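You operate a simulated robot arm through the tools that you are given. There is no shell and no other tool. Be economical: measure what you need, move in short steps, check, and stop when the job is done.

The job below is to be done with a simulated two-armed robot. You get a single attempt, and the scene is never put back.

## Task
Push the three harness plugs onto their sockets and move the orange cable clip to hole 20.
Fine: four moves at most (one put straight back isn't counted), one piece at a time, without straining the cable; the other clips and the black caps stay in.

Only the result counts: the job must be done as asked and must still hold three seconds after the hand-in. Knocking over, shifting, dropping, spilling or breaking anything else fails it. A push-on lid holds only when it is set on centred and level and pressed home; a screw cap is set on level and turned clockwise until tight.

## Robot
Two 7-joint arms with fingered hands on one trunk, on a base that drives. Base frame: it is fixed to the floor where the robot stands at the start and does not move with it; the origin is under the middle of the robot, x ahead of it, y to its left, z up. Units: m, degrees, N and s.
The left shoulder is at the start at [0.07, 0.142, 1.139], the right one opposite. With the tool pointing down near the work surface each hand reaches from about 0.42 to 0.8 m from the robot's upright axis, wherever it stands, measured 20 degrees to its own side. Places, roughly: harness door's blue socket [0.5, 0.2, 0.8]; harness door's brown socket [0.7, -0.3, 0.8]; harness door's green socket [0.8, -0.1, 0.8]; hole 20 [0.8, -0.2, 0.8]; numbered board [0.7, 0, 0.8]. Payload 3.6 kg a hand.
Tool frame (each hand has its own): the origin (TCP) lies between the finger pads and is the grasp point; the fingertips stand 0.025 m ahead of it; z points along the fingers, y is the line along which they close. Largest opening 0.088 m; the body of the gripper starts 0.029 m behind the TCP. The gripper is a hand of 5 fingers: y runs from the thumb to the fingers, the wrist lies at [-0.013, -0.097, -0.162] in the tool frame.
Orientation is that of the tool frame in the base frame, as a unit quaternion [w, x, y, z]. With the fingers straight down and the wrist toward the robot, the tool's x, y and z point along [0, 1, 0], [1, 0, 0] and [0, 0, -1] of the base frame.

## Interface
- The arms move only by the tool apply_moves. It takes "left_commands", "right_commands" or both (then of equal length, played together; a hand with none holds still); each is a list that holds one entry, the list of rows, each a list of 6 numbers: the turn, a rotation vector about the tool's x, y, z in degrees, then the shift along the tool's x, y, z in m. In form: [[[ax, ay, az, tx, ty, tz], ...]]. A call has 1 to 10 rows; each row is the pose to reach, as a shift and turn from the pose commanded when the call began, along the tool's axes at that moment. Rows are played at 5 a second. More than 0.05 m and 8.6 degrees between two rows, and nothing of the call is played. Where a pose cannot be reached the arm comes as near as it can. A force on the tool above 70 N (or 10 N above the force at the start of the call, whichever is more), or a blocked arm, ends the call early, and 0.2 s more pass. In this call time passes only in rows, and 0.2 s behind the last. The reply holds the time, the measured pose of the TCP, the force on the tool along the base axes, the opening and the grip force, in the units named above and with some noise, with the torque about the TCP (base axes, N m) and any sound that the robot's microphone picked up, and new pictures: "show" is both (left out), scene, wrist or none (wrist: the cameras of the hands that moved).
- Cameras (640 x 400 px; columns grow to the right, rows downward): "scene" is now at [0.1307, -0.0088, 1.3759]; the picture's right is [-0.05, -1.00, 0.00], its down [-0.60, 0.03, -0.80] and it looks along [0.80, -0.04, -0.60] (base axes); focal length 267 px, centre (320, 200). "left" rides on the left gripper at [-0.059, -0.079, -0.105] in its tool frame; the picture's right is [-0.73, -0.32, 0.61], its down [0.62, -0.68, 0.38] and it looks along [0.29, 0.66, 0.70] (tool axes); focal length 234 px, centre (320, 200). "right" rides on the right gripper at [0.059, -0.079, -0.105] in its tool frame; the picture's right is [-0.73, 0.32, -0.61], its down [-0.62, -0.68, 0.38] and it looks along [-0.29, 0.66, 0.70] (tool axes); focal length 234 px, centre (320, 200). There is no depth. A picture from a camera that has moved, and an enlarged one, comes with that camera's place and axes in the base frame and with its lens. The place of the scene camera against the robot may be out by one fixed shift of up to 0.018 m in any direction.
- move_column(by): slides the trunk up (or, below 0, down) by that many m; the arms and the scene camera ride with it, the base frame stays. It gives what a move gives, with no picture.
- roll_base(legs): drives the robot by 1 to 6 legs, each [ahead, left, turn to the left] in m, m and degrees, along the robot's own axes; the way and the turn of a leg run together, so that a leg with both is an arc; at most 1.5 m and 180 degrees a leg. The arms and the cameras ride along, it lands a little off, and it stops where it bumps. It gives what a move gives, and a new picture of the scene camera.
- set_fingers(index, middle, ring, little, thumb_bend, thumb_turn, hand): sets how far each is bent, from 0 (flat) to 1 (curled in); at 0.3 the hand is open as for a grip, at 0.7 the pads meet at the TCP. One left out holds its place. A second passes; each finger stops where it meets its share of the squeeze, and holds until it gets a number again. It is the only way to open and close the hand. It gives what a move gives, with no picture; readings hold the bend of each and the force on index, middle, ring, little, thumb and palm. thumb_turn goes from beside the hand (0) to across from the fingers (1), as for a grip.
- turn_head(pan, tilt): turns the head with the scene camera to pan (to the left, within 86 degrees either way) and tilt (down, from -29 to 69), counted from straight ahead of the robot. It gives what a move gives, and a new picture of the scene camera.
- inspect(camera, box): a new picture of the part [left, top, right, bottom] of that camera's present view, enlarged. No time passes.
- close_job(): hands the job in; it is judged then, once.

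Work in short steps. Places have to be worked out from the pictures, the camera data and where the tool is seen: move nearer, look again, correct. Check each grasp and each placing, and mend what went wrong. You have 120 turns and 260 pictures in all, those below and enlarged ones among them. Open the grippers and draw the arms clear of the work before you hand the job in, unless the task says otherwise; then end with one line.

The tools are called after "Call:" by a JSON object that holds its "name" and its "arguments". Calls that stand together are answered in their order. apply_moves: Moves the arms, as the interface text tells. Its arguments: {"type":"object","properties":{"left_commands":{"type":"array"},"right_commands":{"type":"array"},"show":{"type":"string","enum":["both","scene","wrist","none"]}},"required":[]} The other tools are called the same way: move_column (by) slides the trunk up or down; set_fingers (index, middle, ring, little, thumb_bend, thumb_turn, hand) moves the fingers one by one; roll_base (legs) drives the base; turn_head (pan, tilt) turns the head that bears the scene camera; inspect (camera, box) takes an enlarged picture of a part of a camera's view; close_job () hands the job in.

At the start:

```text
time_s: 0.0
left_tool_pos: [0.5575, 0.1501, 1.0642]
left_orientation: [0.0, 0.707, 0.707, 0.0]
left_ft_force: [0.5, 0.7, -0.3]
left_torque: [0.04, -0.02, 0.0]
left_grip_width: 0.0876
left_grasp_force: 0.1
left_shape: jaw
left_bend: [0.3, 0.3, 0.3, 0.3, 0.3, 0.98]
left_finger forces: [0.1, 0.1, 0.0, 0.1, 0.0, 0.0]
right_tool_pos: [0.4691, -0.3206, 1.1422]
right_orientation: [0.0, 0.707, 0.707, 0.0]
right_ft_force: [-0.2, -0.2, 0.1]
right_torque: [-0.01, 0.03, -0.05]
right_grip_width: 0.0877
right_grasp_force: 0.0
right_shape: jaw
right_bend: [0.3, 0.3, 0.3, 0.3, 0.3, 0.98]
right_finger forces: [0.0, 0.1, 0.0, 0.0, 0.1, 0.0]
trunk travel left (down, up): [-0.675, 0.265]
robot x, y, heading: [0.0009, 0.0008, 0.0]
head pan, tilt: [-3.0, 37.2]
```

scene: 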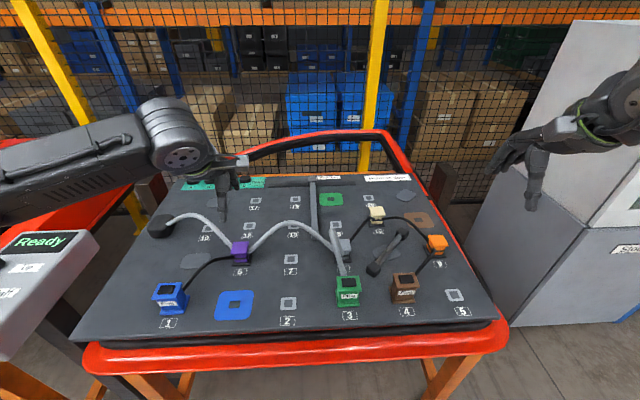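
right: 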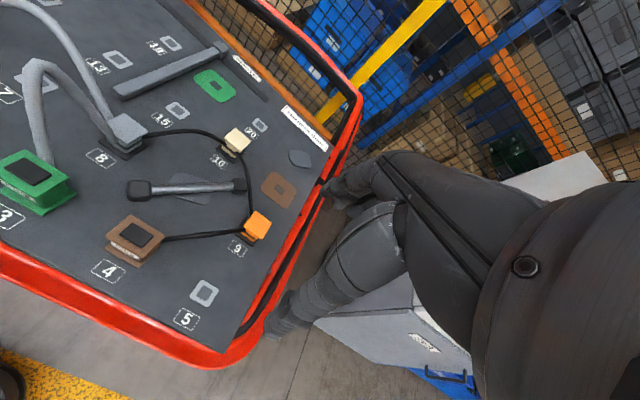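
left: 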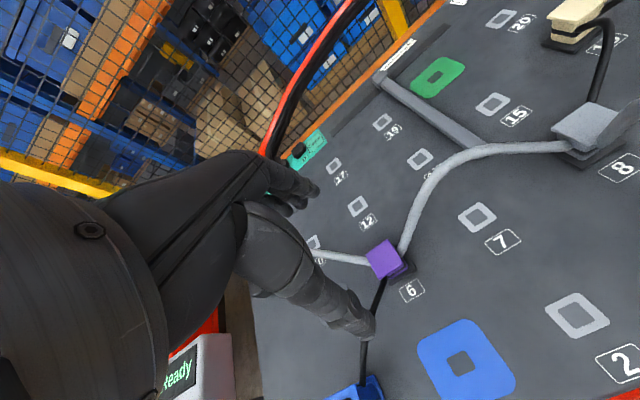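

I look closer at the board to read clips, sockets and cables.

Call:
{"name": "inspect", "arguments": {"camera": "scene", "box": [310, 170, 510, 340]}}

Call:
{"name": "inspect", "arguments": {"camera": "scene", "box": [130, 170, 330, 340]}}

Call:
{"name": "inspect", "arguments": {"camera": "right", "box": [0, 20, 340, 340]}}

```text
2.35 times, centred on (410, 255) of scene
camera zoom: at [0.1307, -0.0088, 1.3759], right [-0.05, -1.0, 0.0], down [-0.6, 0.03, -0.8], along [0.8, -0.04, -0.6], focal length 628 px, centre (108, 71)
```

zoom: 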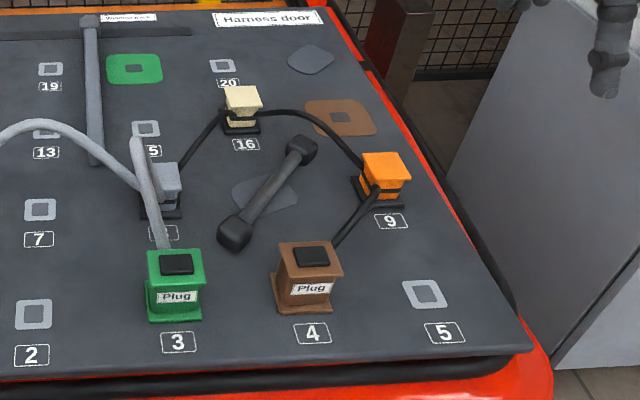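

```text
2.35 times, centred on (230, 255) of scene
camera zoom: at [0.1307, -0.0088, 1.3759], right [-0.05, -1.0, 0.0], down [-0.6, 0.03, -0.8], along [0.8, -0.04, -0.6], focal length 628 px, centre (532, 71)
```

zoom: 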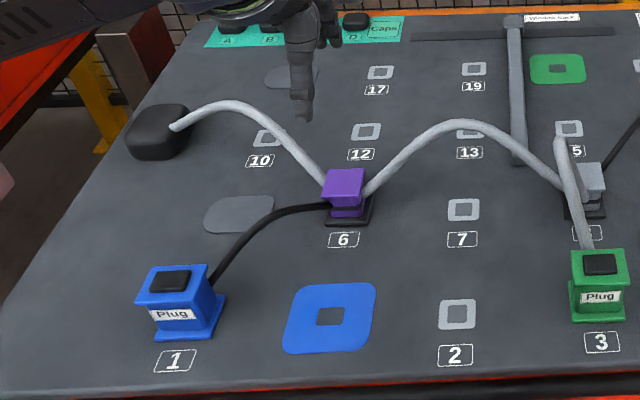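

```text
1.25 times, centred on (170, 180) of right
camera zoom: at [0.3905, -0.2602, 1.2486], right [0.32, -0.73, 0.61], down [-0.68, -0.62, -0.38], along [0.66, -0.29, -0.7], focal length 293 px, centre (508, 225)
```

zoom: 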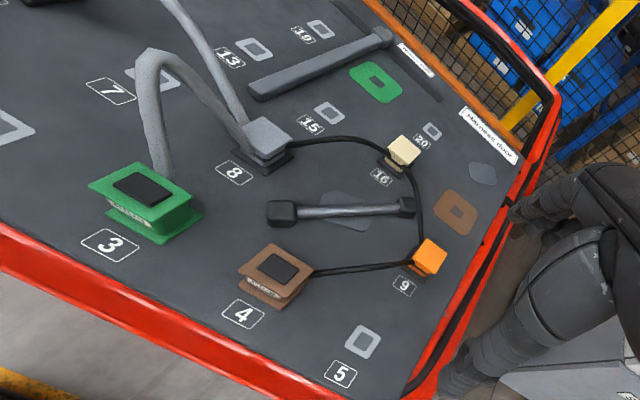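

The three plugs sit parked in holes 1, 3 and 4, and the orange clip is in hole 9. The green socket and hole 20 lie beyond 0.8 m, so I drive a little ahead.

Call:
{"name": "roll_base", "arguments": {"legs": [[0.08, 0, 0]]}}

```text
time_s: 1.1
left_tool_pos: [0.6358, 0.1503, 1.066]
left_orientation: [0.0, 0.706, 0.708, 0.001]
left_ft_force: [0.6, 0.9, 0.7]
left_torque: [0.01, 0.02, 0.04]
left_grip_width: 0.0877
left_grasp_force: 0.0
left_shape: jaw
left_bend: [0.3, 0.3, 0.3, 0.3, 0.3, 0.98]
left_finger forces: [0.0, 0.0, 0.0, 0.0, 0.0, 0.1]
right_tool_pos: [0.5486, -0.3199, 1.1436]
right_orientation: [0.0, 0.708, 0.706, 0.001]
right_ft_force: [0.4, -0.1, -0.1]
right_torque: [-0.02, -0.01, -0.03]
right_grip_width: 0.0874
right_grasp_force: 0.1
right_shape: jaw
right_bend: [0.3, 0.3, 0.3, 0.3, 0.3, 0.98]
right_finger forces: [0.0, 0.1, 0.1, 0.0, 0.0, 0.1]
trunk travel left (down, up): [-0.675, 0.265]
robot x, y, heading: [0.0793, -0.0006, 0.0]
head pan, tilt: [-3.0, 37.2]
camera scene: at [0.2102, -0.0087, 1.3759], right [-0.05, -1.0, 0.0], down [-0.6, 0.03, -0.8], along [0.8, -0.04, -0.6], focal length 267 px, centre (320, 200)
```

scene: 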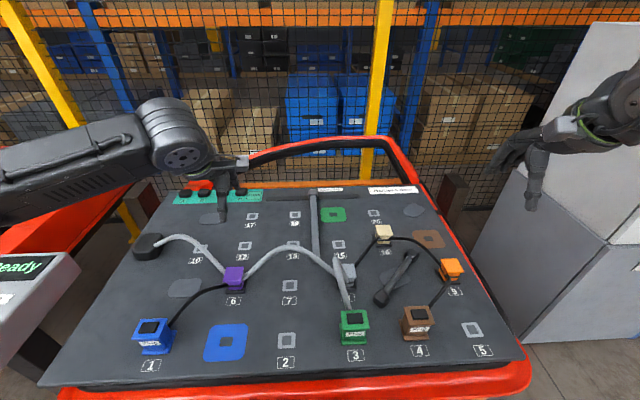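

I tilt the head down and bring the right hand above the brown plug for a closer look.

Call:
{"name": "turn_head", "arguments": {"pan": -5, "tilt": 50}}

Call:
{"name": "apply_moves", "arguments": {"right_commands": [[[0, 0, 0, 0.04, -0.02, 0], [0, 0, 0, 0.08, -0.04, 0.01], [0, 0, 0, 0.1, -0.07, 0.03], [0, 0, 0, 0.1, -0.08, 0.07]]], "show": "both"}}

```text
time_s: 1.8
left_tool_pos: [0.6379, 0.1505, 1.0646]
left_orientation: [-0.002, 0.707, 0.708, -0.001]
left_ft_force: [0.4, 0.1, 0.7]
left_torque: [0.02, 0.01, 0.01]
left_grip_width: 0.0877
left_grasp_force: 0.1
left_shape: jaw
left_bend: [0.3, 0.3, 0.3, 0.3, 0.3, 0.98]
left_finger forces: [0.0, 0.1, 0.0, 0.0, 0.0, 0.0]
right_tool_pos: [0.5495, -0.3197, 1.1429]
right_orientation: [0.0, 0.707, 0.707, 0.0]
right_ft_force: [-0.4, -1.2, 0.1]
right_torque: [-0.03, -0.01, 0.01]
right_grip_width: 0.0877
right_grasp_force: 0.0
right_shape: jaw
right_bend: [0.3, 0.3, 0.3, 0.3, 0.3, 0.98]
right_finger forces: [0.1, 0.1, 0.0, 0.1, 0.0, 0.1]
trunk travel left (down, up): [-0.675, 0.265]
robot x, y, heading: [0.0794, -0.0028, -0.0]
head pan, tilt: [-5.0, 50.0]
camera scene: at [0.2011, -0.0108, 1.3574], right [-0.09, -1.0, 0.0], down [-0.76, 0.07, -0.64], along [0.64, -0.06, -0.77], focal length 267 px, centre (320, 200)
```

scene: 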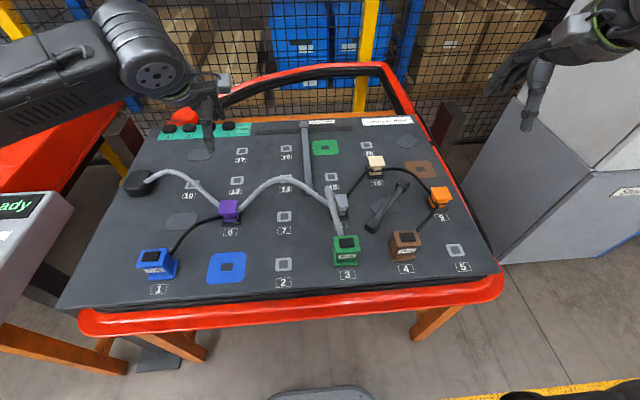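

```text
time_s: 2.8
left_tool_pos: [0.6375, 0.1499, 1.0646]
left_orientation: [0.0, 0.707, 0.708, -0.001]
left_ft_force: [0.9, -0.7, 0.3]
left_torque: [0.0, -0.02, -0.01]
left_grip_width: 0.0875
left_grasp_force: 0.0
left_shape: jaw
left_bend: [0.3, 0.3, 0.3, 0.3, 0.3, 0.98]
left_finger forces: [0.1, 0.0, 0.0, 0.0, 0.0, 0.0]
right_tool_pos: [0.4682, -0.2204, 1.073]
right_orientation: [-0.001, 0.707, 0.708, 0.001]
right_ft_force: [0.4, -0.1, -0.1]
right_torque: [-0.01, 0.0, -0.01]
right_grip_width: 0.0877
right_grasp_force: 0.0
right_shape: jaw
right_bend: [0.3, 0.3, 0.3, 0.3, 0.3, 0.98]
right_finger forces: [0.1, 0.0, 0.0, 0.0, 0.0, 0.0]
trunk travel left (down, up): [-0.675, 0.265]
robot x, y, heading: [0.0825, -0.0002, 0.2]
head pan, tilt: [-5.0, 50.0]
camera scene: at [0.2012, -0.0119, 1.3574], right [-0.09, -1.0, 0.0], down [-0.76, 0.07, -0.64], along [0.64, -0.06, -0.77], focal length 267 px, centre (320, 200)
camera right: at [0.3904, -0.1607, 1.1784], right [0.32, -0.73, 0.61], down [-0.68, -0.62, -0.38], along [0.66, -0.29, -0.7], focal length 234 px, centre (320, 200)
```

scene: 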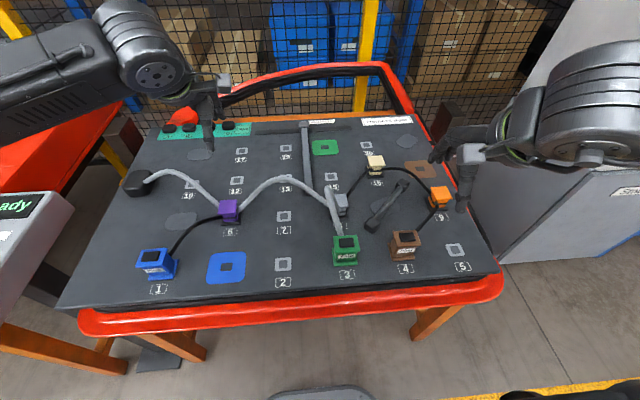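
right: 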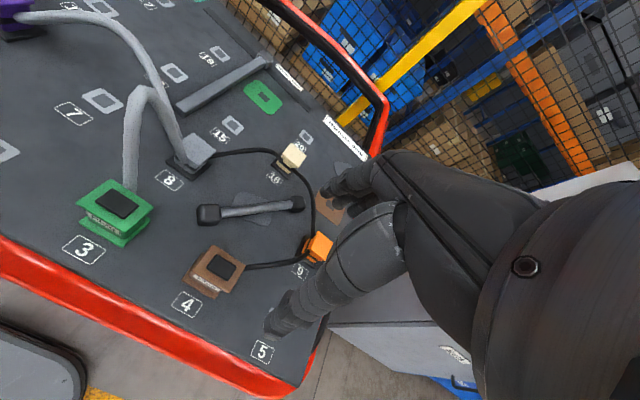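

I enlarge the brown plug and orange clip in both cameras.

Call:
{"name": "inspect", "arguments": {"camera": "right", "box": [150, 130, 350, 330]}}

Call:
{"name": "inspect", "arguments": {"camera": "scene", "box": [320, 140, 480, 285]}}

Call:
{"name": "inspect", "arguments": {"camera": "scene", "box": [110, 170, 300, 300]}}

```text
2.00 times, centred on (250, 230) of right
camera zoom: at [0.3904, -0.1607, 1.1784], right [0.32, -0.73, 0.61], down [-0.68, -0.62, -0.38], along [0.66, -0.29, -0.7], focal length 468 px, centre (460, 140)
```

zoom: 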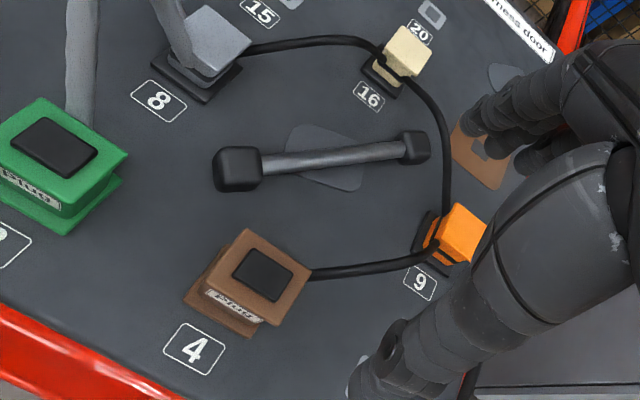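

```text
2.76 times, centred on (400, 212) of scene
camera zoom: at [0.2012, -0.0119, 1.3574], right [-0.09, -1.0, 0.0], down [-0.76, 0.07, -0.64], along [0.64, -0.06, -0.77], focal length 736 px, centre (99, 166)
```

zoom: 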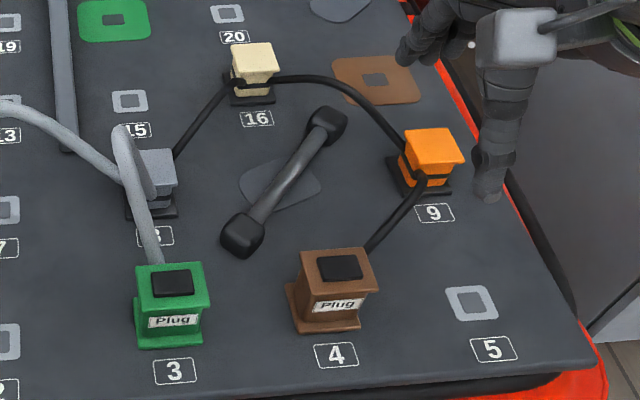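

```text
3.08 times, centred on (205, 235) of scene
camera zoom: at [0.2012, -0.0119, 1.3574], right [-0.09, -1.0, 0.0], down [-0.76, 0.07, -0.64], along [0.64, -0.06, -0.77], focal length 822 px, centre (674, 92)
```

zoom: 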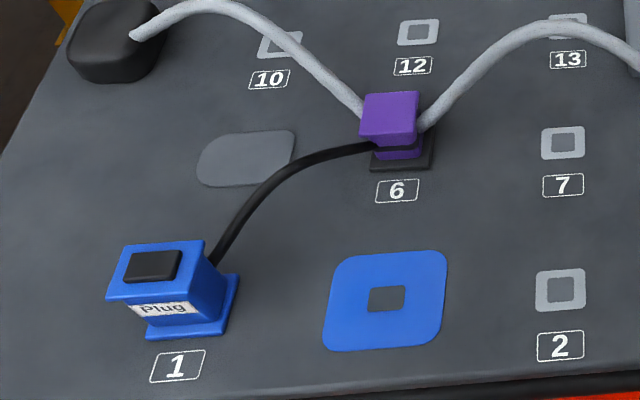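

Triangulating gives: brown plug top centre ≈(0.479,-0.204,0.885), cable leaving on its far side, board ≈0.83, brown socket ≈(0.722,-0.33), all roughly square to the board. I'll grip sideways (along y), so I yaw the right hand by 90°.

Call:
{"name": "apply_moves", "arguments": {"right_commands": [[[0, 0, -8.5, 0, 0, 0], [0, 0, -17, 0, 0, 0], [0, 0, -25.5, 0, 0, 0], [0, 0, -34, 0, 0, 0], [0, 0, -42.5, 0, 0, 0], [0, 0, -51, 0, 0, 0], [0, 0, -59.5, 0, 0, 0], [0, 0, -68, 0, 0, 0], [0, 0, -76.5, 0, 0, 0], [0, 0, -85, 0, 0, 0]]], "show": "none"}}

Call:
{"name": "apply_moves", "arguments": {"right_commands": [[[0, 0, -5, 0, 0, 0], [0, 0, -5, 0, 0, 0.02], [0, 0, -5, 0, 0, 0.05]]]}}

```text
time_s: 5.0
left_tool_pos: [0.6406, 0.1549, 1.0613]
left_orientation: [0.001, 0.707, 0.707, -0.003]
left_ft_force: [-0.3, 0.6, 0.4]
left_torque: [-0.01, 0.01, -0.02]
left_grip_width: 0.0878
left_grasp_force: 0.2
left_shape: jaw
left_bend: [0.3, 0.3, 0.3, 0.3, 0.3, 0.98]
left_finger forces: [0.0, 0.0, 0.0, 0.0, 0.0, 0.0]
right_tool_pos: [0.4062, -0.0664, 1.1449]
right_orientation: [-0.002, 0.077, 0.997, -0.003]
right_ft_force: [0.2, 1.4, 0.1]
right_torque: [-0.06, 0.04, -0.02]
right_grip_width: 0.088
right_grasp_force: 0.1
right_shape: jaw
right_bend: [0.3, 0.3, 0.3, 0.3, 0.3, 0.98]
right_finger forces: [0.0, 0.1, 0.0, 0.0, 0.0, 0.1]
right hand out of reach, approached as far as the arm can: row 6, 7, 8, 9, 10
trunk travel left (down, up): [-0.675, 0.265]
robot x, y, heading: [0.0848, -0.0003, -0.1]
head pan, tilt: [-5.0, 50.0]
```

```text
time_s: 5.8
left_tool_pos: [0.6374, 0.1497, 1.0655]
left_orientation: [-0.001, 0.707, 0.707, 0.001]
left_ft_force: [0.9, 0.6, 0.2]
left_torque: [0.01, 0.0, 0.0]
left_grip_width: 0.0877
left_grasp_force: 0.1
left_shape: jaw
left_bend: [0.3, 0.3, 0.3, 0.3, 0.3, 0.98]
left_finger forces: [0.0, 0.1, 0.0, 0.1, 0.0, 0.1]
right_tool_pos: [0.3858, -0.0564, 1.0971]
right_orientation: [0.0, 0.035, 0.999, -0.001]
right_ft_force: [-0.2, 0.3, -0.5]
right_torque: [0.0, -0.04, 0.0]
right_grip_width: 0.088
right_grasp_force: 0.0
right_shape: jaw
right_bend: [0.3, 0.3, 0.3, 0.3, 0.3, 0.98]
right_finger forces: [0.1, 0.0, 0.0, 0.0, 0.0, 0.0]
right hand out of reach, approached as far as the arm can: row 1, 2, 3
trunk travel left (down, up): [-0.675, 0.265]
robot x, y, heading: [0.0807, 0.0001, 0.1]
head pan, tilt: [-5.0, 50.0]
camera scene: at [0.2001, -0.0123, 1.3575], right [-0.09, -1.0, 0.0], down [-0.76, 0.07, -0.64], along [0.64, -0.06, -0.77], focal length 267 px, centre (320, 200)
camera right: at [0.3227, -0.131, 1.2021], right [0.75, 0.27, 0.61], down [0.58, -0.72, -0.38], along [0.34, 0.64, -0.69], focal length 234 px, centre (320, 200)
```

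scene: 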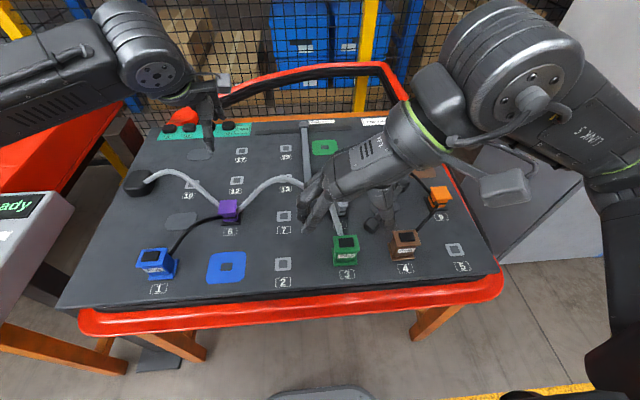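
right: 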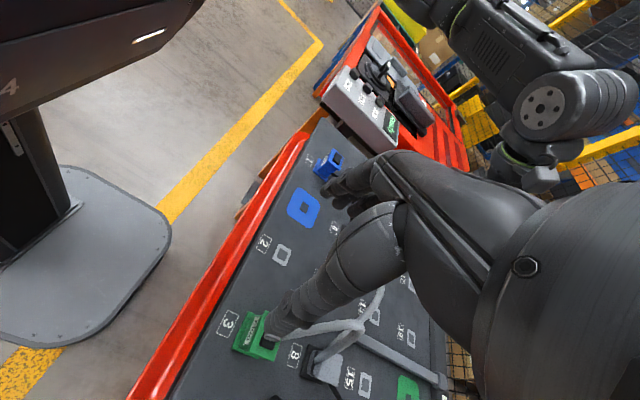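

The 90° yaw isn't reachable this close. I look at the hand's shape before picking a different stance.

Call:
{"name": "inspect", "arguments": {"camera": "scene", "box": [260, 90, 460, 280]}}

Call:
{"name": "inspect", "arguments": {"camera": "right", "box": [200, 140, 440, 360]}}

```text
2.11 times, centred on (360, 185) of scene
camera zoom: at [0.2001, -0.0123, 1.3575], right [-0.09, -1.0, 0.0], down [-0.76, 0.07, -0.64], along [0.64, -0.06, -0.77], focal length 562 px, centre (236, 232)
```

zoom: 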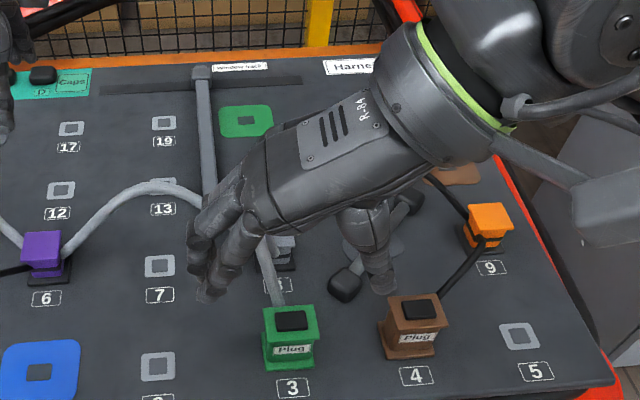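

```text
1.82 times, centred on (320, 250) of right
camera zoom: at [0.3227, -0.131, 1.2021], right [0.75, 0.27, 0.61], down [0.58, -0.72, -0.38], along [0.34, 0.64, -0.69], focal length 426 px, centre (320, 109)
```

zoom: 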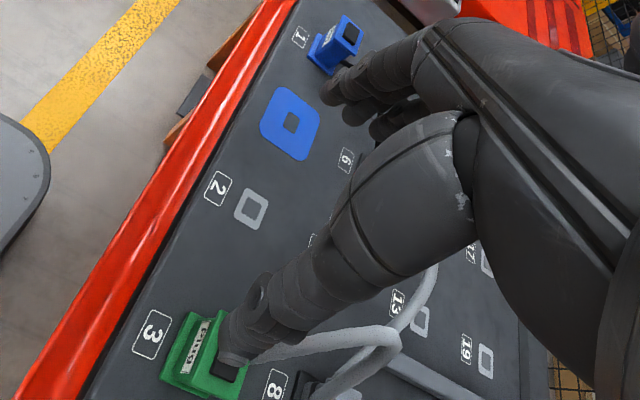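

The row of four fingers would foul the cable on the far side, so the sideways grip is right. I back off so that yaw becomes reachable near the front row.

Call:
{"name": "roll_base", "arguments": {"legs": [[-0.2, 0, 0]]}}

Call:
{"name": "apply_moves", "arguments": {"right_commands": [[[0, 0, 0, 0, 0, -0.01], [0, 0, 0, 0, 0, -0.01]]], "show": "none"}}

```text
time_s: 7.4
left_tool_pos: [0.4385, 0.1482, 1.0653]
left_orientation: [0.001, 0.708, 0.707, -0.001]
left_ft_force: [0.8, 0.0, -0.6]
left_torque: [-0.04, -0.02, -0.01]
left_grip_width: 0.0877
left_grasp_force: 0.0
left_shape: jaw
left_bend: [0.3, 0.3, 0.3, 0.3, 0.3, 0.98]
left_finger forces: [0.1, 0.0, 0.0, 0.1, 0.0, 0.1]
right_tool_pos: [0.1879, -0.0564, 1.0972]
right_orientation: [0.001, 0.036, 0.999, -0.001]
right_ft_force: [0.7, -0.5, 0.0]
right_torque: [0.01, 0.0, -0.01]
right_grip_width: 0.0879
right_grasp_force: 0.0
right_shape: jaw
right_bend: [0.3, 0.3, 0.3, 0.3, 0.3, 0.98]
right_finger forces: [0.0, 0.1, 0.0, 0.0, 0.1, 0.0]
trunk travel left (down, up): [-0.675, 0.265]
robot x, y, heading: [-0.1182, -0.0016, -0.2]
head pan, tilt: [-5.0, 50.0]
camera scene: at [0.0012, -0.0109, 1.3574], right [-0.09, -1.0, 0.0], down [-0.76, 0.07, -0.64], along [0.64, -0.06, -0.77], focal length 267 px, centre (320, 200)
```

scene: 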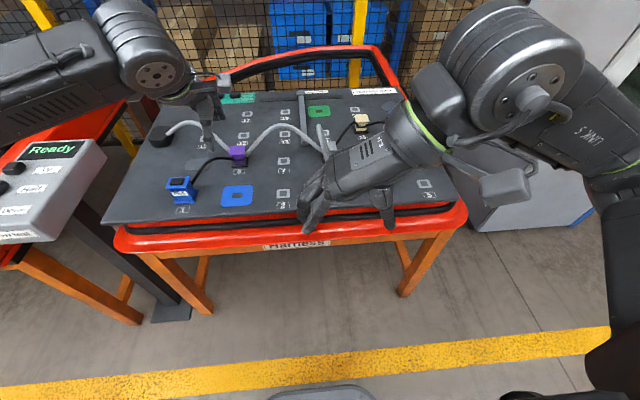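

```text
time_s: 8.0
left_tool_pos: [0.4375, 0.1496, 1.0654]
left_orientation: [0.001, 0.707, 0.707, -0.001]
left_ft_force: [0.7, -0.7, -0.1]
left_torque: [-0.01, 0.03, 0.0]
left_grip_width: 0.0877
left_grasp_force: 0.1
left_shape: jaw
left_bend: [0.3, 0.3, 0.3, 0.3, 0.3, 0.98]
left_finger forces: [0.1, 0.0, 0.1, 0.1, 0.1, 0.1]
right_tool_pos: [0.1877, -0.0556, 1.1078]
right_orientation: [0.001, 0.036, 0.999, 0.0]
right_ft_force: [0.2, 0.4, 0.2]
right_torque: [0.0, 0.0, 0.03]
right_grip_width: 0.0881
right_grasp_force: 0.0
right_shape: jaw
right_bend: [0.3, 0.3, 0.3, 0.3, 0.3, 0.98]
right_finger forces: [0.0, 0.1, 0.1, 0.0, 0.0, 0.1]
trunk travel left (down, up): [-0.675, 0.265]
robot x, y, heading: [-0.1197, 0.0018, -0.1]
head pan, tilt: [-5.0, 50.0]
```

Now I move the hand over the brown plug's column, completing the yaw.

Call:
{"name": "apply_moves", "arguments": {"right_commands": [[[0, 0, 0, -0.04, -0.02, 0], [0, 0, -1, -0.085, -0.036, 0], [0, 0, -2, -0.13, -0.055, 0], [0, 0, -3, -0.175, -0.073, 0], [0, 0, -4.1, -0.22, -0.092, 0], [0, 0, -4.1, -0.26, -0.11, 0], [0, 0, -4.1, -0.301, -0.127, 0], [0, 0, -4.1, -0.301, -0.127, 0.04]]]}}

```text
time_s: 9.8
left_tool_pos: [0.4369, 0.1499, 1.0646]
left_orientation: [0.001, 0.707, 0.707, 0.0]
left_ft_force: [0.2, 0.4, -0.3]
left_torque: [-0.01, 0.01, -0.06]
left_grip_width: 0.0878
left_grasp_force: 0.0
left_shape: jaw
left_bend: [0.3, 0.3, 0.3, 0.3, 0.3, 0.98]
left_finger forces: [0.0, 0.0, 0.1, 0.1, 0.0, 0.0]
right_tool_pos: [0.1865, -0.024, 1.1095]
right_orientation: [0.001, 0.001, 1.0, 0.0]
right_ft_force: [0.2, -0.7, -0.3]
right_torque: [0.03, 0.03, 0.0]
right_grip_width: 0.0879
right_grasp_force: 0.1
right_shape: jaw
right_bend: [0.3, 0.3, 0.3, 0.3, 0.3, 0.98]
right_finger forces: [0.1, 0.0, 0.0, 0.1, 0.1, 0.0]
right hand out of reach, approached as far as the arm can: row 1, 2, 3, 4, 5, 6, 7, 8
trunk travel left (down, up): [-0.675, 0.265]
robot x, y, heading: [-0.12, -0.0009, -0.3]
head pan, tilt: [-5.0, 50.0]
camera scene: at [0.001, -0.0108, 1.3575], right [-0.09, -1.0, 0.0], down [-0.76, 0.07, -0.64], along [0.64, -0.06, -0.77], focal length 267 px, centre (320, 200)
camera right: at [0.1291, -0.1024, 1.2147], right [0.73, 0.32, 0.61], down [0.62, -0.68, -0.38], along [0.29, 0.66, -0.7], focal length 234 px, centre (320, 200)
```

scene: 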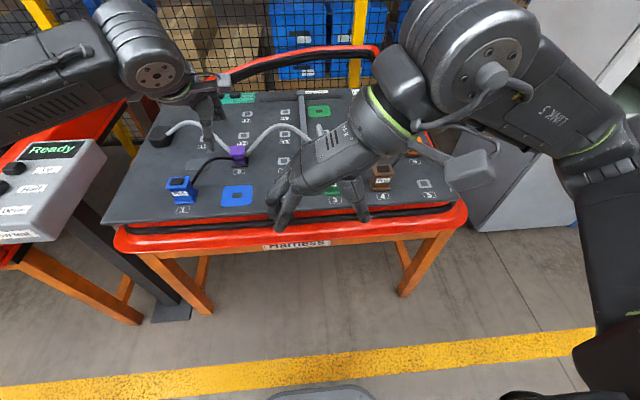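
right: 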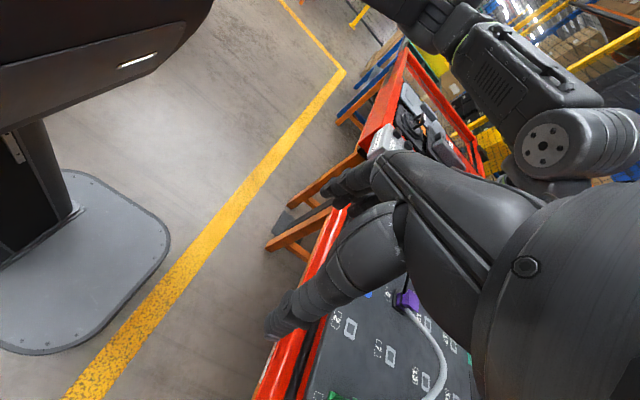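

The arm is at its wrist limit that way. Before choosing a stance I check exactly where the cables leave the plugs, using the left camera.

Call:
{"name": "inspect", "arguments": {"camera": "left", "box": [0, 0, 640, 400]}}

Call:
{"name": "inspect", "arguments": {"camera": "scene", "box": [150, 140, 260, 220]}}

```text
1.00 times, centred on (320, 200) of left (not enlarged: the box is as wide or as high as the picture)
camera zoom: at [0.359, 0.0909, 1.1692], right [-0.32, -0.73, -0.61], down [-0.68, 0.62, -0.38], along [0.66, 0.29, -0.7], focal length 234 px, centre (320, 200)
```

zoom: 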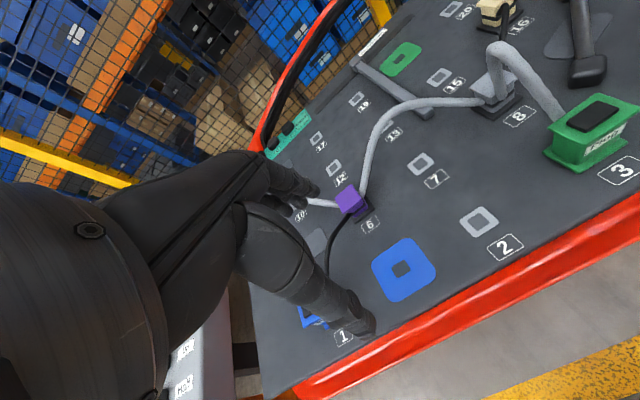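

```text
5.00 times, centred on (205, 180) of scene
camera zoom: at [0.001, -0.0108, 1.3575], right [-0.09, -1.0, 0.0], down [-0.76, 0.07, -0.64], along [0.64, -0.06, -0.77], focal length 1335 px, centre (895, 300)
```

zoom: 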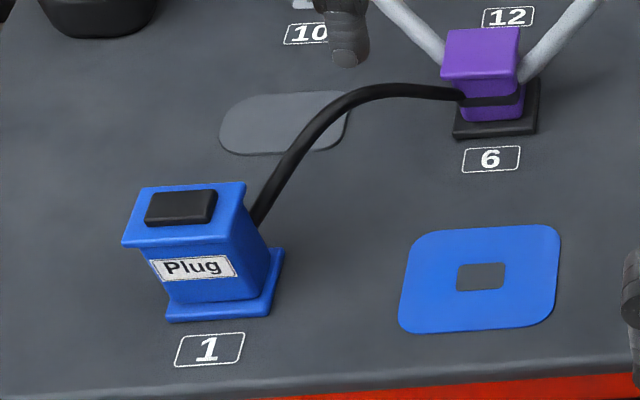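

The cables leave the far (+x) face just under the top flange, so I need the forearm coming from the side. The right end of the table looks free; I restore the right arm to neutral and look to the right.

Call:
{"name": "apply_moves", "arguments": {"right_commands": [[[0, 0, 8.5, -0.01, -0.01, 0], [0, 0, 17, -0.02, -0.02, 0], [0, 0, 25.5, -0.04, -0.04, 0], [0, 0, 34, -0.05, -0.06, 0], [0, 0, 42.5, -0.06, -0.09, 0], [0, 0, 51, -0.07, -0.12, 0], [0, 0, 59.5, -0.08, -0.16, 0], [0, 0, 68, -0.09, -0.19, -0.01], [0, 0, 76.5, -0.1, -0.22, -0.02], [0, 0, 85, -0.12, -0.24, -0.03]]], "show": "none"}}

Call:
{"name": "turn_head", "arguments": {"pan": -50, "tilt": 40}}

```text
time_s: 12.0
left_tool_pos: [0.4374, 0.15, 1.0644]
left_orientation: [0.0, 0.707, 0.707, 0.001]
left_ft_force: [0.3, 0.7, 0.6]
left_torque: [0.02, 0.02, 0.04]
left_grip_width: 0.0876
left_grasp_force: 0.1
left_shape: jaw
left_bend: [0.3, 0.3, 0.3, 0.3, 0.3, 0.98]
left_finger forces: [0.0, 0.0, 0.0, 0.1, 0.1, 0.0]
right_tool_pos: [0.3067, -0.263, 1.1435]
right_orientation: [0.001, 0.677, 0.736, 0.001]
right_ft_force: [0.3, 0.7, -0.3]
right_torque: [-0.01, 0.07, 0.0]
right_grip_width: 0.0877
right_grasp_force: 0.0
right_shape: jaw
right_bend: [0.3, 0.3, 0.3, 0.3, 0.3, 0.98]
right_finger forces: [0.0, 0.0, 0.1, 0.0, 0.0, 0.0]
trunk travel left (down, up): [-0.675, 0.265]
robot x, y, heading: [-0.1225, 0.0013, -0.1]
head pan, tilt: [-5.0, 50.0]
```

```text
time_s: 13.1
left_tool_pos: [0.4391, 0.1506, 1.0661]
left_orientation: [-0.001, 0.707, 0.707, 0.0]
left_ft_force: [0.0, -0.4, 0.7]
left_torque: [-0.01, 0.01, 0.01]
left_grip_width: 0.0878
left_grasp_force: 0.0
left_shape: jaw
left_bend: [0.3, 0.3, 0.3, 0.3, 0.3, 0.98]
left_finger forces: [0.0, 0.0, 0.0, 0.0, 0.1, 0.0]
right_tool_pos: [0.3059, -0.2634, 1.1425]
right_orientation: [0.0, 0.675, 0.738, 0.001]
right_ft_force: [0.0, -0.1, 0.1]
right_torque: [0.0, 0.0, -0.03]
right_grip_width: 0.088
right_grasp_force: 0.0
right_shape: jaw
right_bend: [0.3, 0.3, 0.3, 0.3, 0.3, 0.98]
right_finger forces: [0.0, 0.1, 0.0, 0.0, 0.0, 0.1]
trunk travel left (down, up): [-0.675, 0.265]
robot x, y, heading: [-0.117, 0.005, -0.2]
head pan, tilt: [-50.0, 40.0]
camera scene: at [-0.0211, -0.0692, 1.3716], right [-0.77, -0.64, 0.0], down [-0.41, 0.49, -0.77], along [0.49, -0.59, -0.64], focal length 267 px, centre (320, 200)
```

scene: 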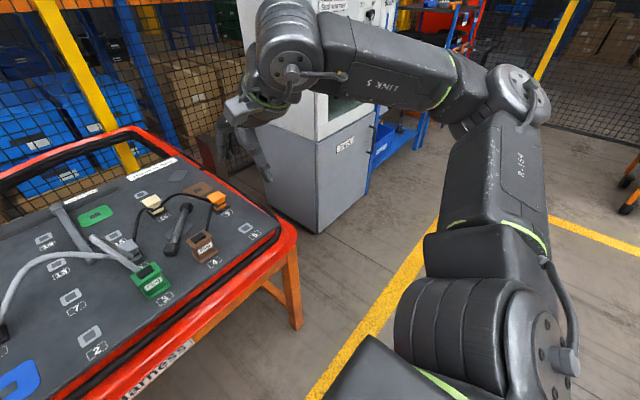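

The end of the table is clear (cabinet corner ≈(0.81,-1.0), table end y≈-0.45). I drive round: right 0.8 m, then turn left 90°.

Call:
{"name": "turn_head", "arguments": {"pan": 0, "tilt": 45}}

Call:
{"name": "roll_base", "arguments": {"legs": [[0, -0.82, 0], [0, 0, 90]]}}

```text
time_s: 14.3
left_tool_pos: [0.4374, 0.1493, 1.0655]
left_orientation: [0.0, 0.707, 0.707, 0.0]
left_ft_force: [0.4, 1.0, -0.3]
left_torque: [0.0, 0.0, 0.01]
left_grip_width: 0.0878
left_grasp_force: 0.1
left_shape: jaw
left_bend: [0.3, 0.3, 0.3, 0.3, 0.3, 0.98]
left_finger forces: [0.0, 0.0, 0.0, 0.1, 0.0, 0.0]
right_tool_pos: [0.3056, -0.2633, 1.1427]
right_orientation: [0.0, 0.676, 0.737, 0.0]
right_ft_force: [-0.4, 0.0, 0.1]
right_torque: [0.02, 0.03, 0.01]
right_grip_width: 0.0879
right_grasp_force: 0.0
right_shape: jaw
right_bend: [0.3, 0.3, 0.3, 0.3, 0.3, 0.98]
right_finger forces: [0.0, 0.0, 0.1, 0.0, 0.1, 0.0]
trunk travel left (down, up): [-0.675, 0.265]
robot x, y, heading: [-0.1183, 0.0032, -0.1]
head pan, tilt: [0.0, 45.0]
camera scene: at [0.0056, -0.0043, 1.3644], right [0.0, -1.0, 0.0], down [-0.71, 0.0, -0.71], along [0.71, 0.0, -0.71], focal length 267 px, centre (320, 200)
```

scene: 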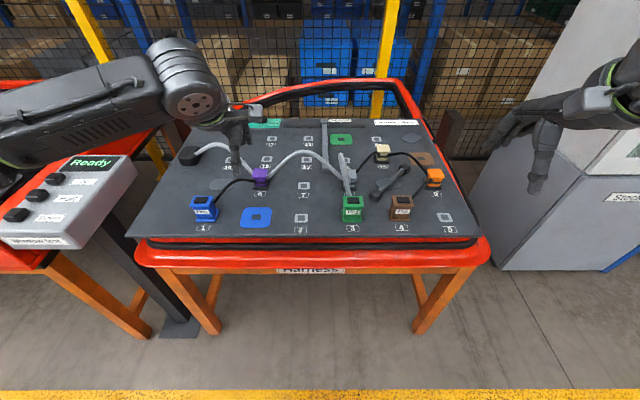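

```text
time_s: 22.5
left_tool_pos: [-0.2747, -0.258, 1.0647]
left_orientation: [0.0, -0.003, 1.0, 0.0]
left_ft_force: [-0.4, 0.0, 0.4]
left_torque: [0.04, 0.01, -0.02]
left_grip_width: 0.0874
left_grasp_force: 0.1
left_shape: jaw
left_bend: [0.3, 0.3, 0.3, 0.3, 0.3, 0.98]
left_finger forces: [0.1, 0.1, 0.1, 0.0, 0.0, 0.1]
right_tool_pos: [0.1389, -0.3854, 1.1436]
right_orientation: [0.001, -0.047, 0.999, 0.001]
right_ft_force: [-0.6, 0.5, -0.3]
right_torque: [0.02, 0.02, -0.05]
right_grip_width: 0.0881
right_grasp_force: 0.0
right_shape: jaw
right_bend: [0.3, 0.3, 0.3, 0.3, 0.3, 0.98]
right_finger forces: [0.1, 0.0, 0.0, 0.0, 0.0, 0.1]
trunk travel left (down, up): [-0.675, 0.265]
robot x, y, heading: [-0.1261, -0.8175, 90.1]
head pan, tilt: [0.0, 45.0]
camera scene: at [-0.1286, -0.6861, 1.3644], right [1.0, 0.01, 0.0], down [0.0, -0.71, -0.71], along [0.0, 0.71, -0.71], focal length 267 px, centre (320, 200)
```

scene: 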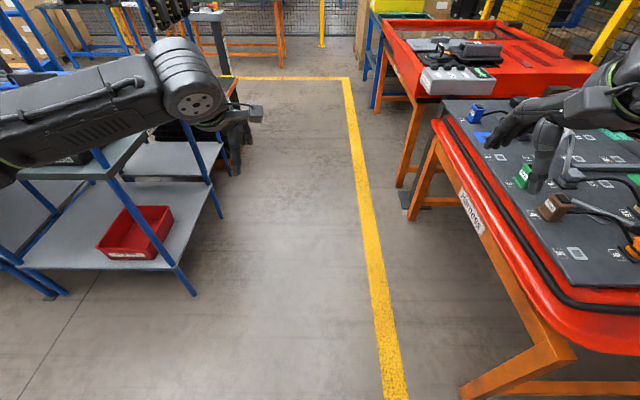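

Turned; next I slide right (base +x) along the table's end.

Call:
{"name": "roll_base", "arguments": {"legs": [[0, -0.4, 0]]}}

```text
time_s: 25.0
left_tool_pos: [0.1249, -0.2558, 1.0655]
left_orientation: [0.0, -0.003, 1.0, 0.001]
left_ft_force: [0.5, 0.1, -0.1]
left_torque: [0.01, 0.02, 0.03]
left_grip_width: 0.0877
left_grasp_force: 0.1
left_shape: jaw
left_bend: [0.3, 0.3, 0.3, 0.3, 0.3, 0.98]
left_finger forces: [0.0, 0.1, 0.0, 0.0, 0.0, 0.0]
right_tool_pos: [0.538, -0.3857, 1.1435]
right_orientation: [0.0, -0.046, 0.999, 0.0]
right_ft_force: [-0.4, -0.4, 0.4]
right_torque: [-0.03, 0.02, -0.01]
right_grip_width: 0.0878
right_grasp_force: 0.1
right_shape: jaw
right_bend: [0.3, 0.3, 0.3, 0.3, 0.3, 0.98]
right_finger forces: [0.0, 0.1, 0.0, 0.0, 0.1, 0.0]
trunk travel left (down, up): [-0.675, 0.265]
robot x, y, heading: [0.2758, -0.8131, 90.3]
head pan, tilt: [0.0, 45.0]
camera scene: at [0.2699, -0.6843, 1.3644], right [1.0, 0.0, 0.0], down [0.0, -0.71, -0.71], along [0.0, 0.71, -0.71], focal length 267 px, centre (320, 200)
```

scene: 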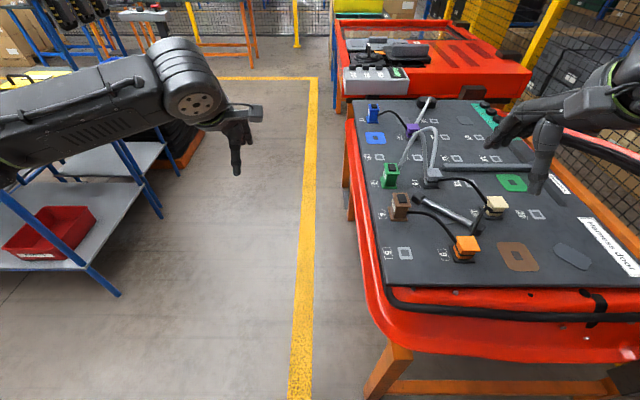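

Good view. I slide another 0.23 m right to x≈0.5.

Call:
{"name": "roll_base", "arguments": {"legs": [[0, -0.23, 0]]}}

Call:
{"name": "turn_head", "arguments": {"pan": -5, "tilt": 48}}

```text
time_s: 26.7
left_tool_pos: [0.3534, -0.2535, 1.0646]
left_orientation: [0.0, -0.003, 1.0, 0.001]
left_ft_force: [0.8, -0.3, 0.1]
left_torque: [0.03, -0.02, 0.0]
left_grip_width: 0.0878
left_grasp_force: 0.1
left_shape: jaw
left_bend: [0.3, 0.3, 0.3, 0.3, 0.3, 0.98]
left_finger forces: [0.0, 0.1, 0.0, 0.1, 0.1, 0.1]
right_tool_pos: [0.7673, -0.3841, 1.1435]
right_orientation: [0.001, -0.046, 0.999, 0.001]
right_ft_force: [-0.2, 1.2, 0.3]
right_torque: [0.02, -0.01, -0.04]
right_grip_width: 0.0878
right_grasp_force: 0.1
right_shape: jaw
right_bend: [0.3, 0.3, 0.3, 0.3, 0.3, 0.98]
right_finger forces: [0.1, 0.0, 0.0, 0.1, 0.0, 0.1]
trunk travel left (down, up): [-0.675, 0.265]
robot x, y, heading: [0.5032, -0.8096, 90.0]
head pan, tilt: [0.0, 45.0]
camera scene: at [0.4995, -0.6834, 1.3644], right [1.0, 0.0, 0.0], down [0.0, -0.71, -0.71], along [0.0, 0.71, -0.71], focal length 267 px, centre (320, 200)
```

scene: 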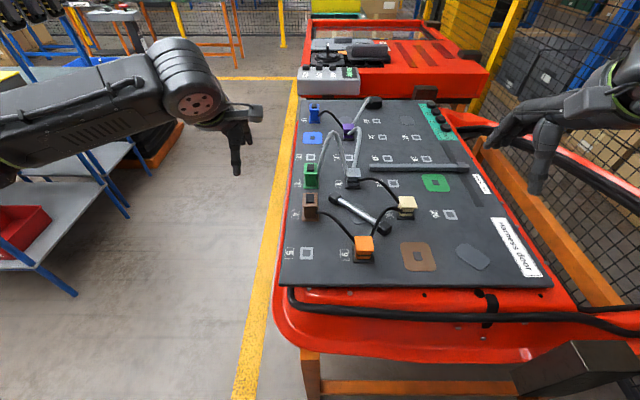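

```text
time_s: 27.4
left_tool_pos: [0.3538, -0.2535, 1.0647]
left_orientation: [0.0, -0.003, 1.0, 0.0]
left_ft_force: [-0.3, 1.5, 0.3]
left_torque: [0.02, -0.01, 0.0]
left_grip_width: 0.0877
left_grasp_force: 0.0
left_shape: jaw
left_bend: [0.3, 0.3, 0.3, 0.3, 0.3, 0.98]
left_finger forces: [0.1, 0.0, 0.1, 0.0, 0.0, 0.0]
right_tool_pos: [0.7702, -0.3836, 1.1437]
right_orientation: [0.0, -0.046, 0.999, 0.001]
right_ft_force: [-0.6, 0.1, 0.6]
right_torque: [-0.01, 0.03, 0.06]
right_grip_width: 0.0878
right_grasp_force: 0.1
right_shape: jaw
right_bend: [0.3, 0.3, 0.3, 0.3, 0.3, 0.98]
right_finger forces: [0.1, 0.0, 0.0, 0.0, 0.1, 0.1]
trunk travel left (down, up): [-0.675, 0.265]
robot x, y, heading: [0.5039, -0.8145, 90.2]
head pan, tilt: [-5.0, 48.0]
camera scene: at [0.5075, -0.6862, 1.3602], right [1.0, -0.08, 0.0], down [-0.06, -0.74, -0.67], along [0.05, 0.67, -0.74], focal length 267 px, centre (320, 200)
```

scene: 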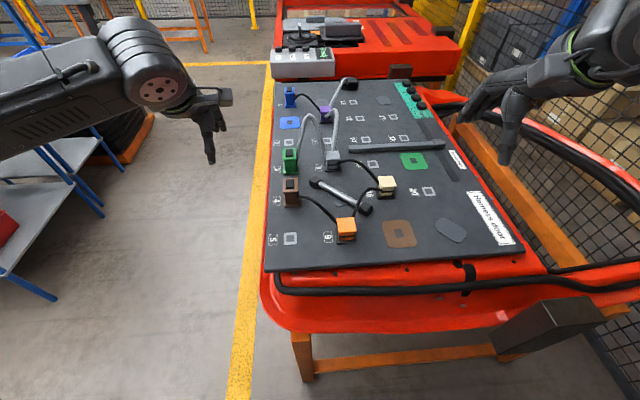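

Clear view from the side. I enlarge the work area.

Call:
{"name": "inspect", "arguments": {"camera": "scene", "box": [260, 140, 460, 275]}}

Call:
{"name": "inspect", "arguments": {"camera": "right", "box": [0, 0, 400, 400]}}

```text
2.96 times, centred on (360, 208) of scene
camera zoom: at [0.5075, -0.6862, 1.3602], right [1.0, -0.08, 0.0], down [-0.06, -0.74, -0.67], along [0.05, 0.67, -0.74], focal length 791 px, centre (202, 178)
```

zoom: 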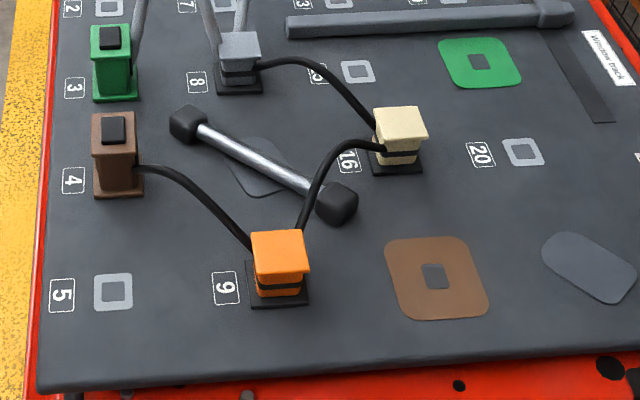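

```text
1.00 times, centred on (200, 200) of right (not enlarged: the box is as wide or as high as the picture)
camera zoom: at [0.7176, -0.4666, 1.2483], right [0.69, 0.39, 0.61], down [0.68, -0.62, -0.38], along [0.23, 0.68, -0.69], focal length 234 px, centre (440, 200)
```

zoom: 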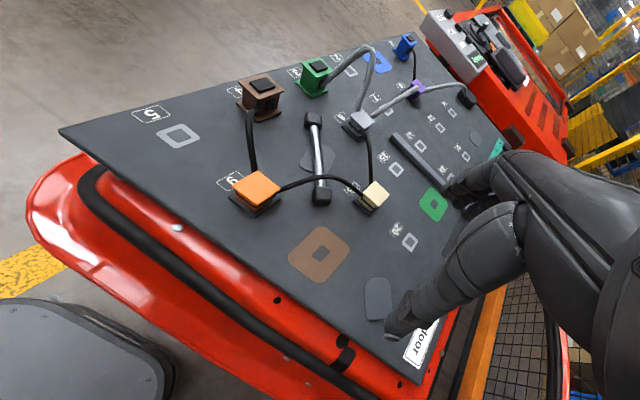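

Now I carry the right hand over the brown plug with yaw squared (tool y along base +y).

Call:
{"name": "apply_moves", "arguments": {"right_commands": [[[0, 0, 1, 0.035, 0.025, 0], [0, 0, 2, 0.07, 0.05, 0], [0, 0, 3, 0.105, 0.08, 0], [0, 0, 4, 0.14, 0.11, 0], [0, 0, 5.3, 0.175, 0.14, 0.01], [0, 0, 5.3, 0.21, 0.165, 0.03], [0, 0, 5.3, 0.245, 0.19, 0.06], [0, 0, 5.3, 0.272, 0.206, 0.1]]]}}

```text
refused: row 7 steps farther than a row can; nothing moved
```

One step was too long; I respace the rows.

Call:
{"name": "apply_moves", "arguments": {"right_commands": [[[0, 0, 1, 0.035, 0.025, 0], [0, 0, 2, 0.07, 0.05, 0], [0, 0, 3, 0.105, 0.08, 0], [0, 0, 4, 0.14, 0.11, 0], [0, 0, 5.3, 0.175, 0.14, 0.01], [0, 0, 5.3, 0.21, 0.165, 0.02], [0, 0, 5.3, 0.245, 0.19, 0.035], [0, 0, 5.3, 0.272, 0.206, 0.06], [0, 0, 5.3, 0.272, 0.206, 0.1]]]}}

```text
time_s: 29.4
left_tool_pos: [0.3549, -0.2531, 1.0651]
left_orientation: [0.0, -0.003, 1.0, -0.001]
left_ft_force: [-0.4, -0.1, -1.1]
left_torque: [0.01, 0.0, -0.01]
left_grip_width: 0.0883
left_grasp_force: 0.1
left_shape: jaw
left_bend: [0.3, 0.3, 0.3, 0.3, 0.3, 0.98]
left_finger forces: [0.0, 0.1, 0.0, 0.0, 0.0, 0.0]
right_tool_pos: [0.4791, -0.2012, 1.0429]
right_orientation: [0.0, 0.0, 1.0, 0.001]
right_ft_force: [1.1, -0.3, -0.5]
right_torque: [0.04, -0.01, 0.02]
right_grip_width: 0.0881
right_grasp_force: 0.1
right_shape: jaw
right_bend: [0.3, 0.3, 0.3, 0.3, 0.3, 0.98]
right_finger forces: [0.0, 0.0, 0.1, 0.0, 0.0, 0.0]
trunk travel left (down, up): [-0.675, 0.265]
robot x, y, heading: [0.5081, -0.8134, 90.4]
head pan, tilt: [-5.0, 48.0]
camera scene: at [0.5079, -0.6855, 1.3601], right [1.0, -0.08, 0.0], down [-0.06, -0.74, -0.67], along [0.05, 0.67, -0.74], focal length 267 px, centre (320, 200)
camera right: at [0.421, -0.28, 1.1487], right [0.73, 0.32, 0.61], down [0.62, -0.68, -0.38], along [0.29, 0.66, -0.69], focal length 234 px, centre (320, 200)
```

scene: 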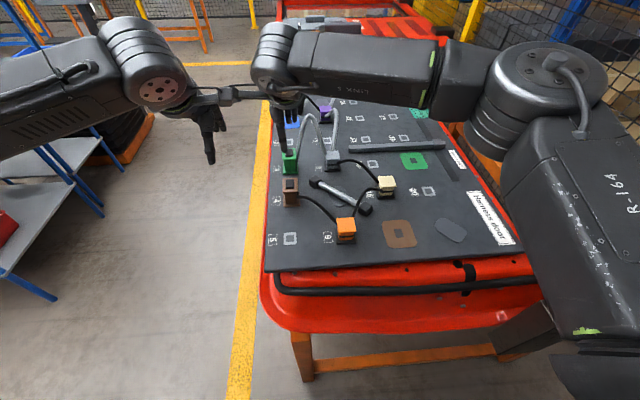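
right: 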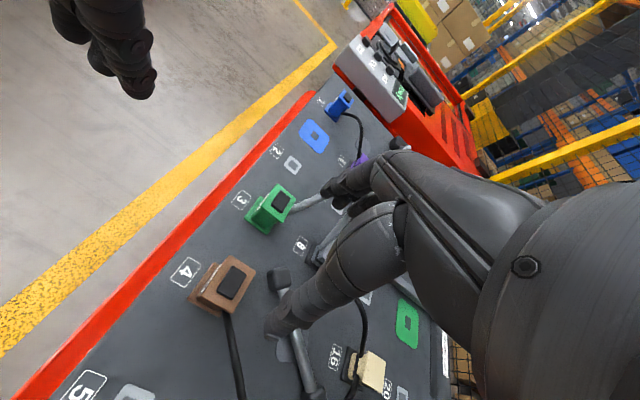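

The plug is at ≈(0.479,-0.205) by this view too. I clear the left hand away and look at the fingers' layout to choose which to close.

Call:
{"name": "apply_moves", "arguments": {"left_commands": [[[0, 0, 0, 0.03, -0.02, -0.02], [0, 0, 0, 0.06, -0.04, -0.03], [0, 0, 0, 0.09, -0.06, -0.04]]], "show": "none"}}

Call:
{"name": "inspect", "arguments": {"camera": "right", "box": [230, 130, 430, 350]}}

Call:
{"name": "inspect", "arguments": {"camera": "scene", "box": [240, 60, 340, 220]}}

```text
time_s: 30.2
left_tool_pos: [0.2638, -0.3159, 1.1045]
left_orientation: [0.001, -0.004, 1.0, 0.0]
left_ft_force: [1.3, 0.0, 0.6]
left_torque: [0.03, 0.0, 0.01]
left_grip_width: 0.0877
left_grasp_force: 0.1
left_shape: jaw
left_bend: [0.3, 0.3, 0.3, 0.3, 0.3, 0.98]
left_finger forces: [0.0, 0.0, 0.0, 0.0, 0.0, 0.1]
right_tool_pos: [0.4786, -0.2037, 1.0441]
right_orientation: [0.001, 0.0, 1.0, 0.002]
right_ft_force: [0.7, -0.2, 0.1]
right_torque: [0.01, 0.02, 0.0]
right_grip_width: 0.088
right_grasp_force: 0.1
right_shape: jaw
right_bend: [0.3, 0.3, 0.3, 0.3, 0.3, 0.98]
right_finger forces: [0.0, 0.0, 0.1, 0.0, 0.1, 0.1]
trunk travel left (down, up): [-0.675, 0.265]
robot x, y, heading: [0.5079, -0.8106, 90.2]
head pan, tilt: [-5.0, 48.0]
```

```text
1.82 times, centred on (330, 240) of right
camera zoom: at [0.4195, -0.2817, 1.1497], right [0.72, 0.32, 0.61], down [0.62, -0.68, -0.38], along [0.29, 0.66, -0.69], focal length 426 px, centre (302, 127)
```

zoom: 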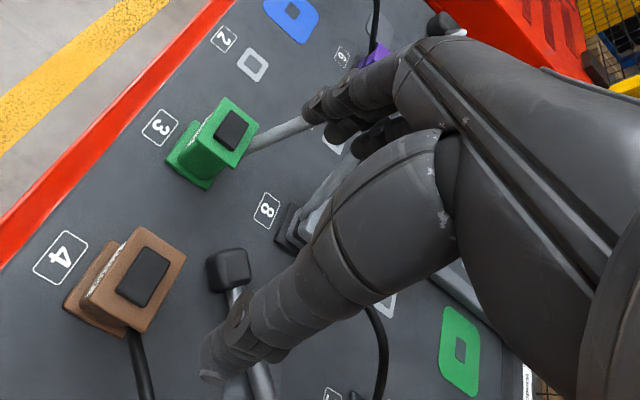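

```text
2.50 times, centred on (290, 140) of scene
camera zoom: at [0.5056, -0.6875, 1.3603], right [1.0, -0.08, 0.0], down [-0.06, -0.74, -0.67], along [0.06, 0.67, -0.74], focal length 667 px, centre (395, 350)
```

zoom: 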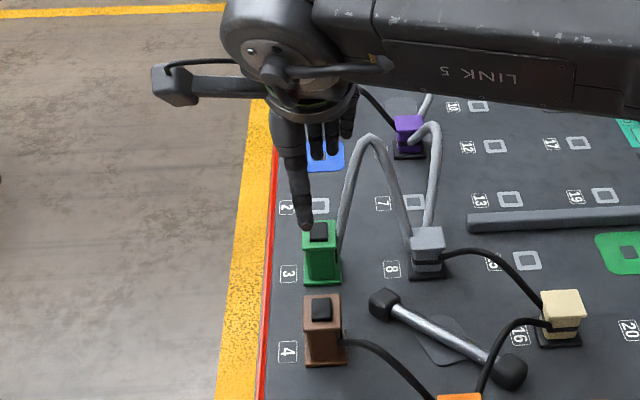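

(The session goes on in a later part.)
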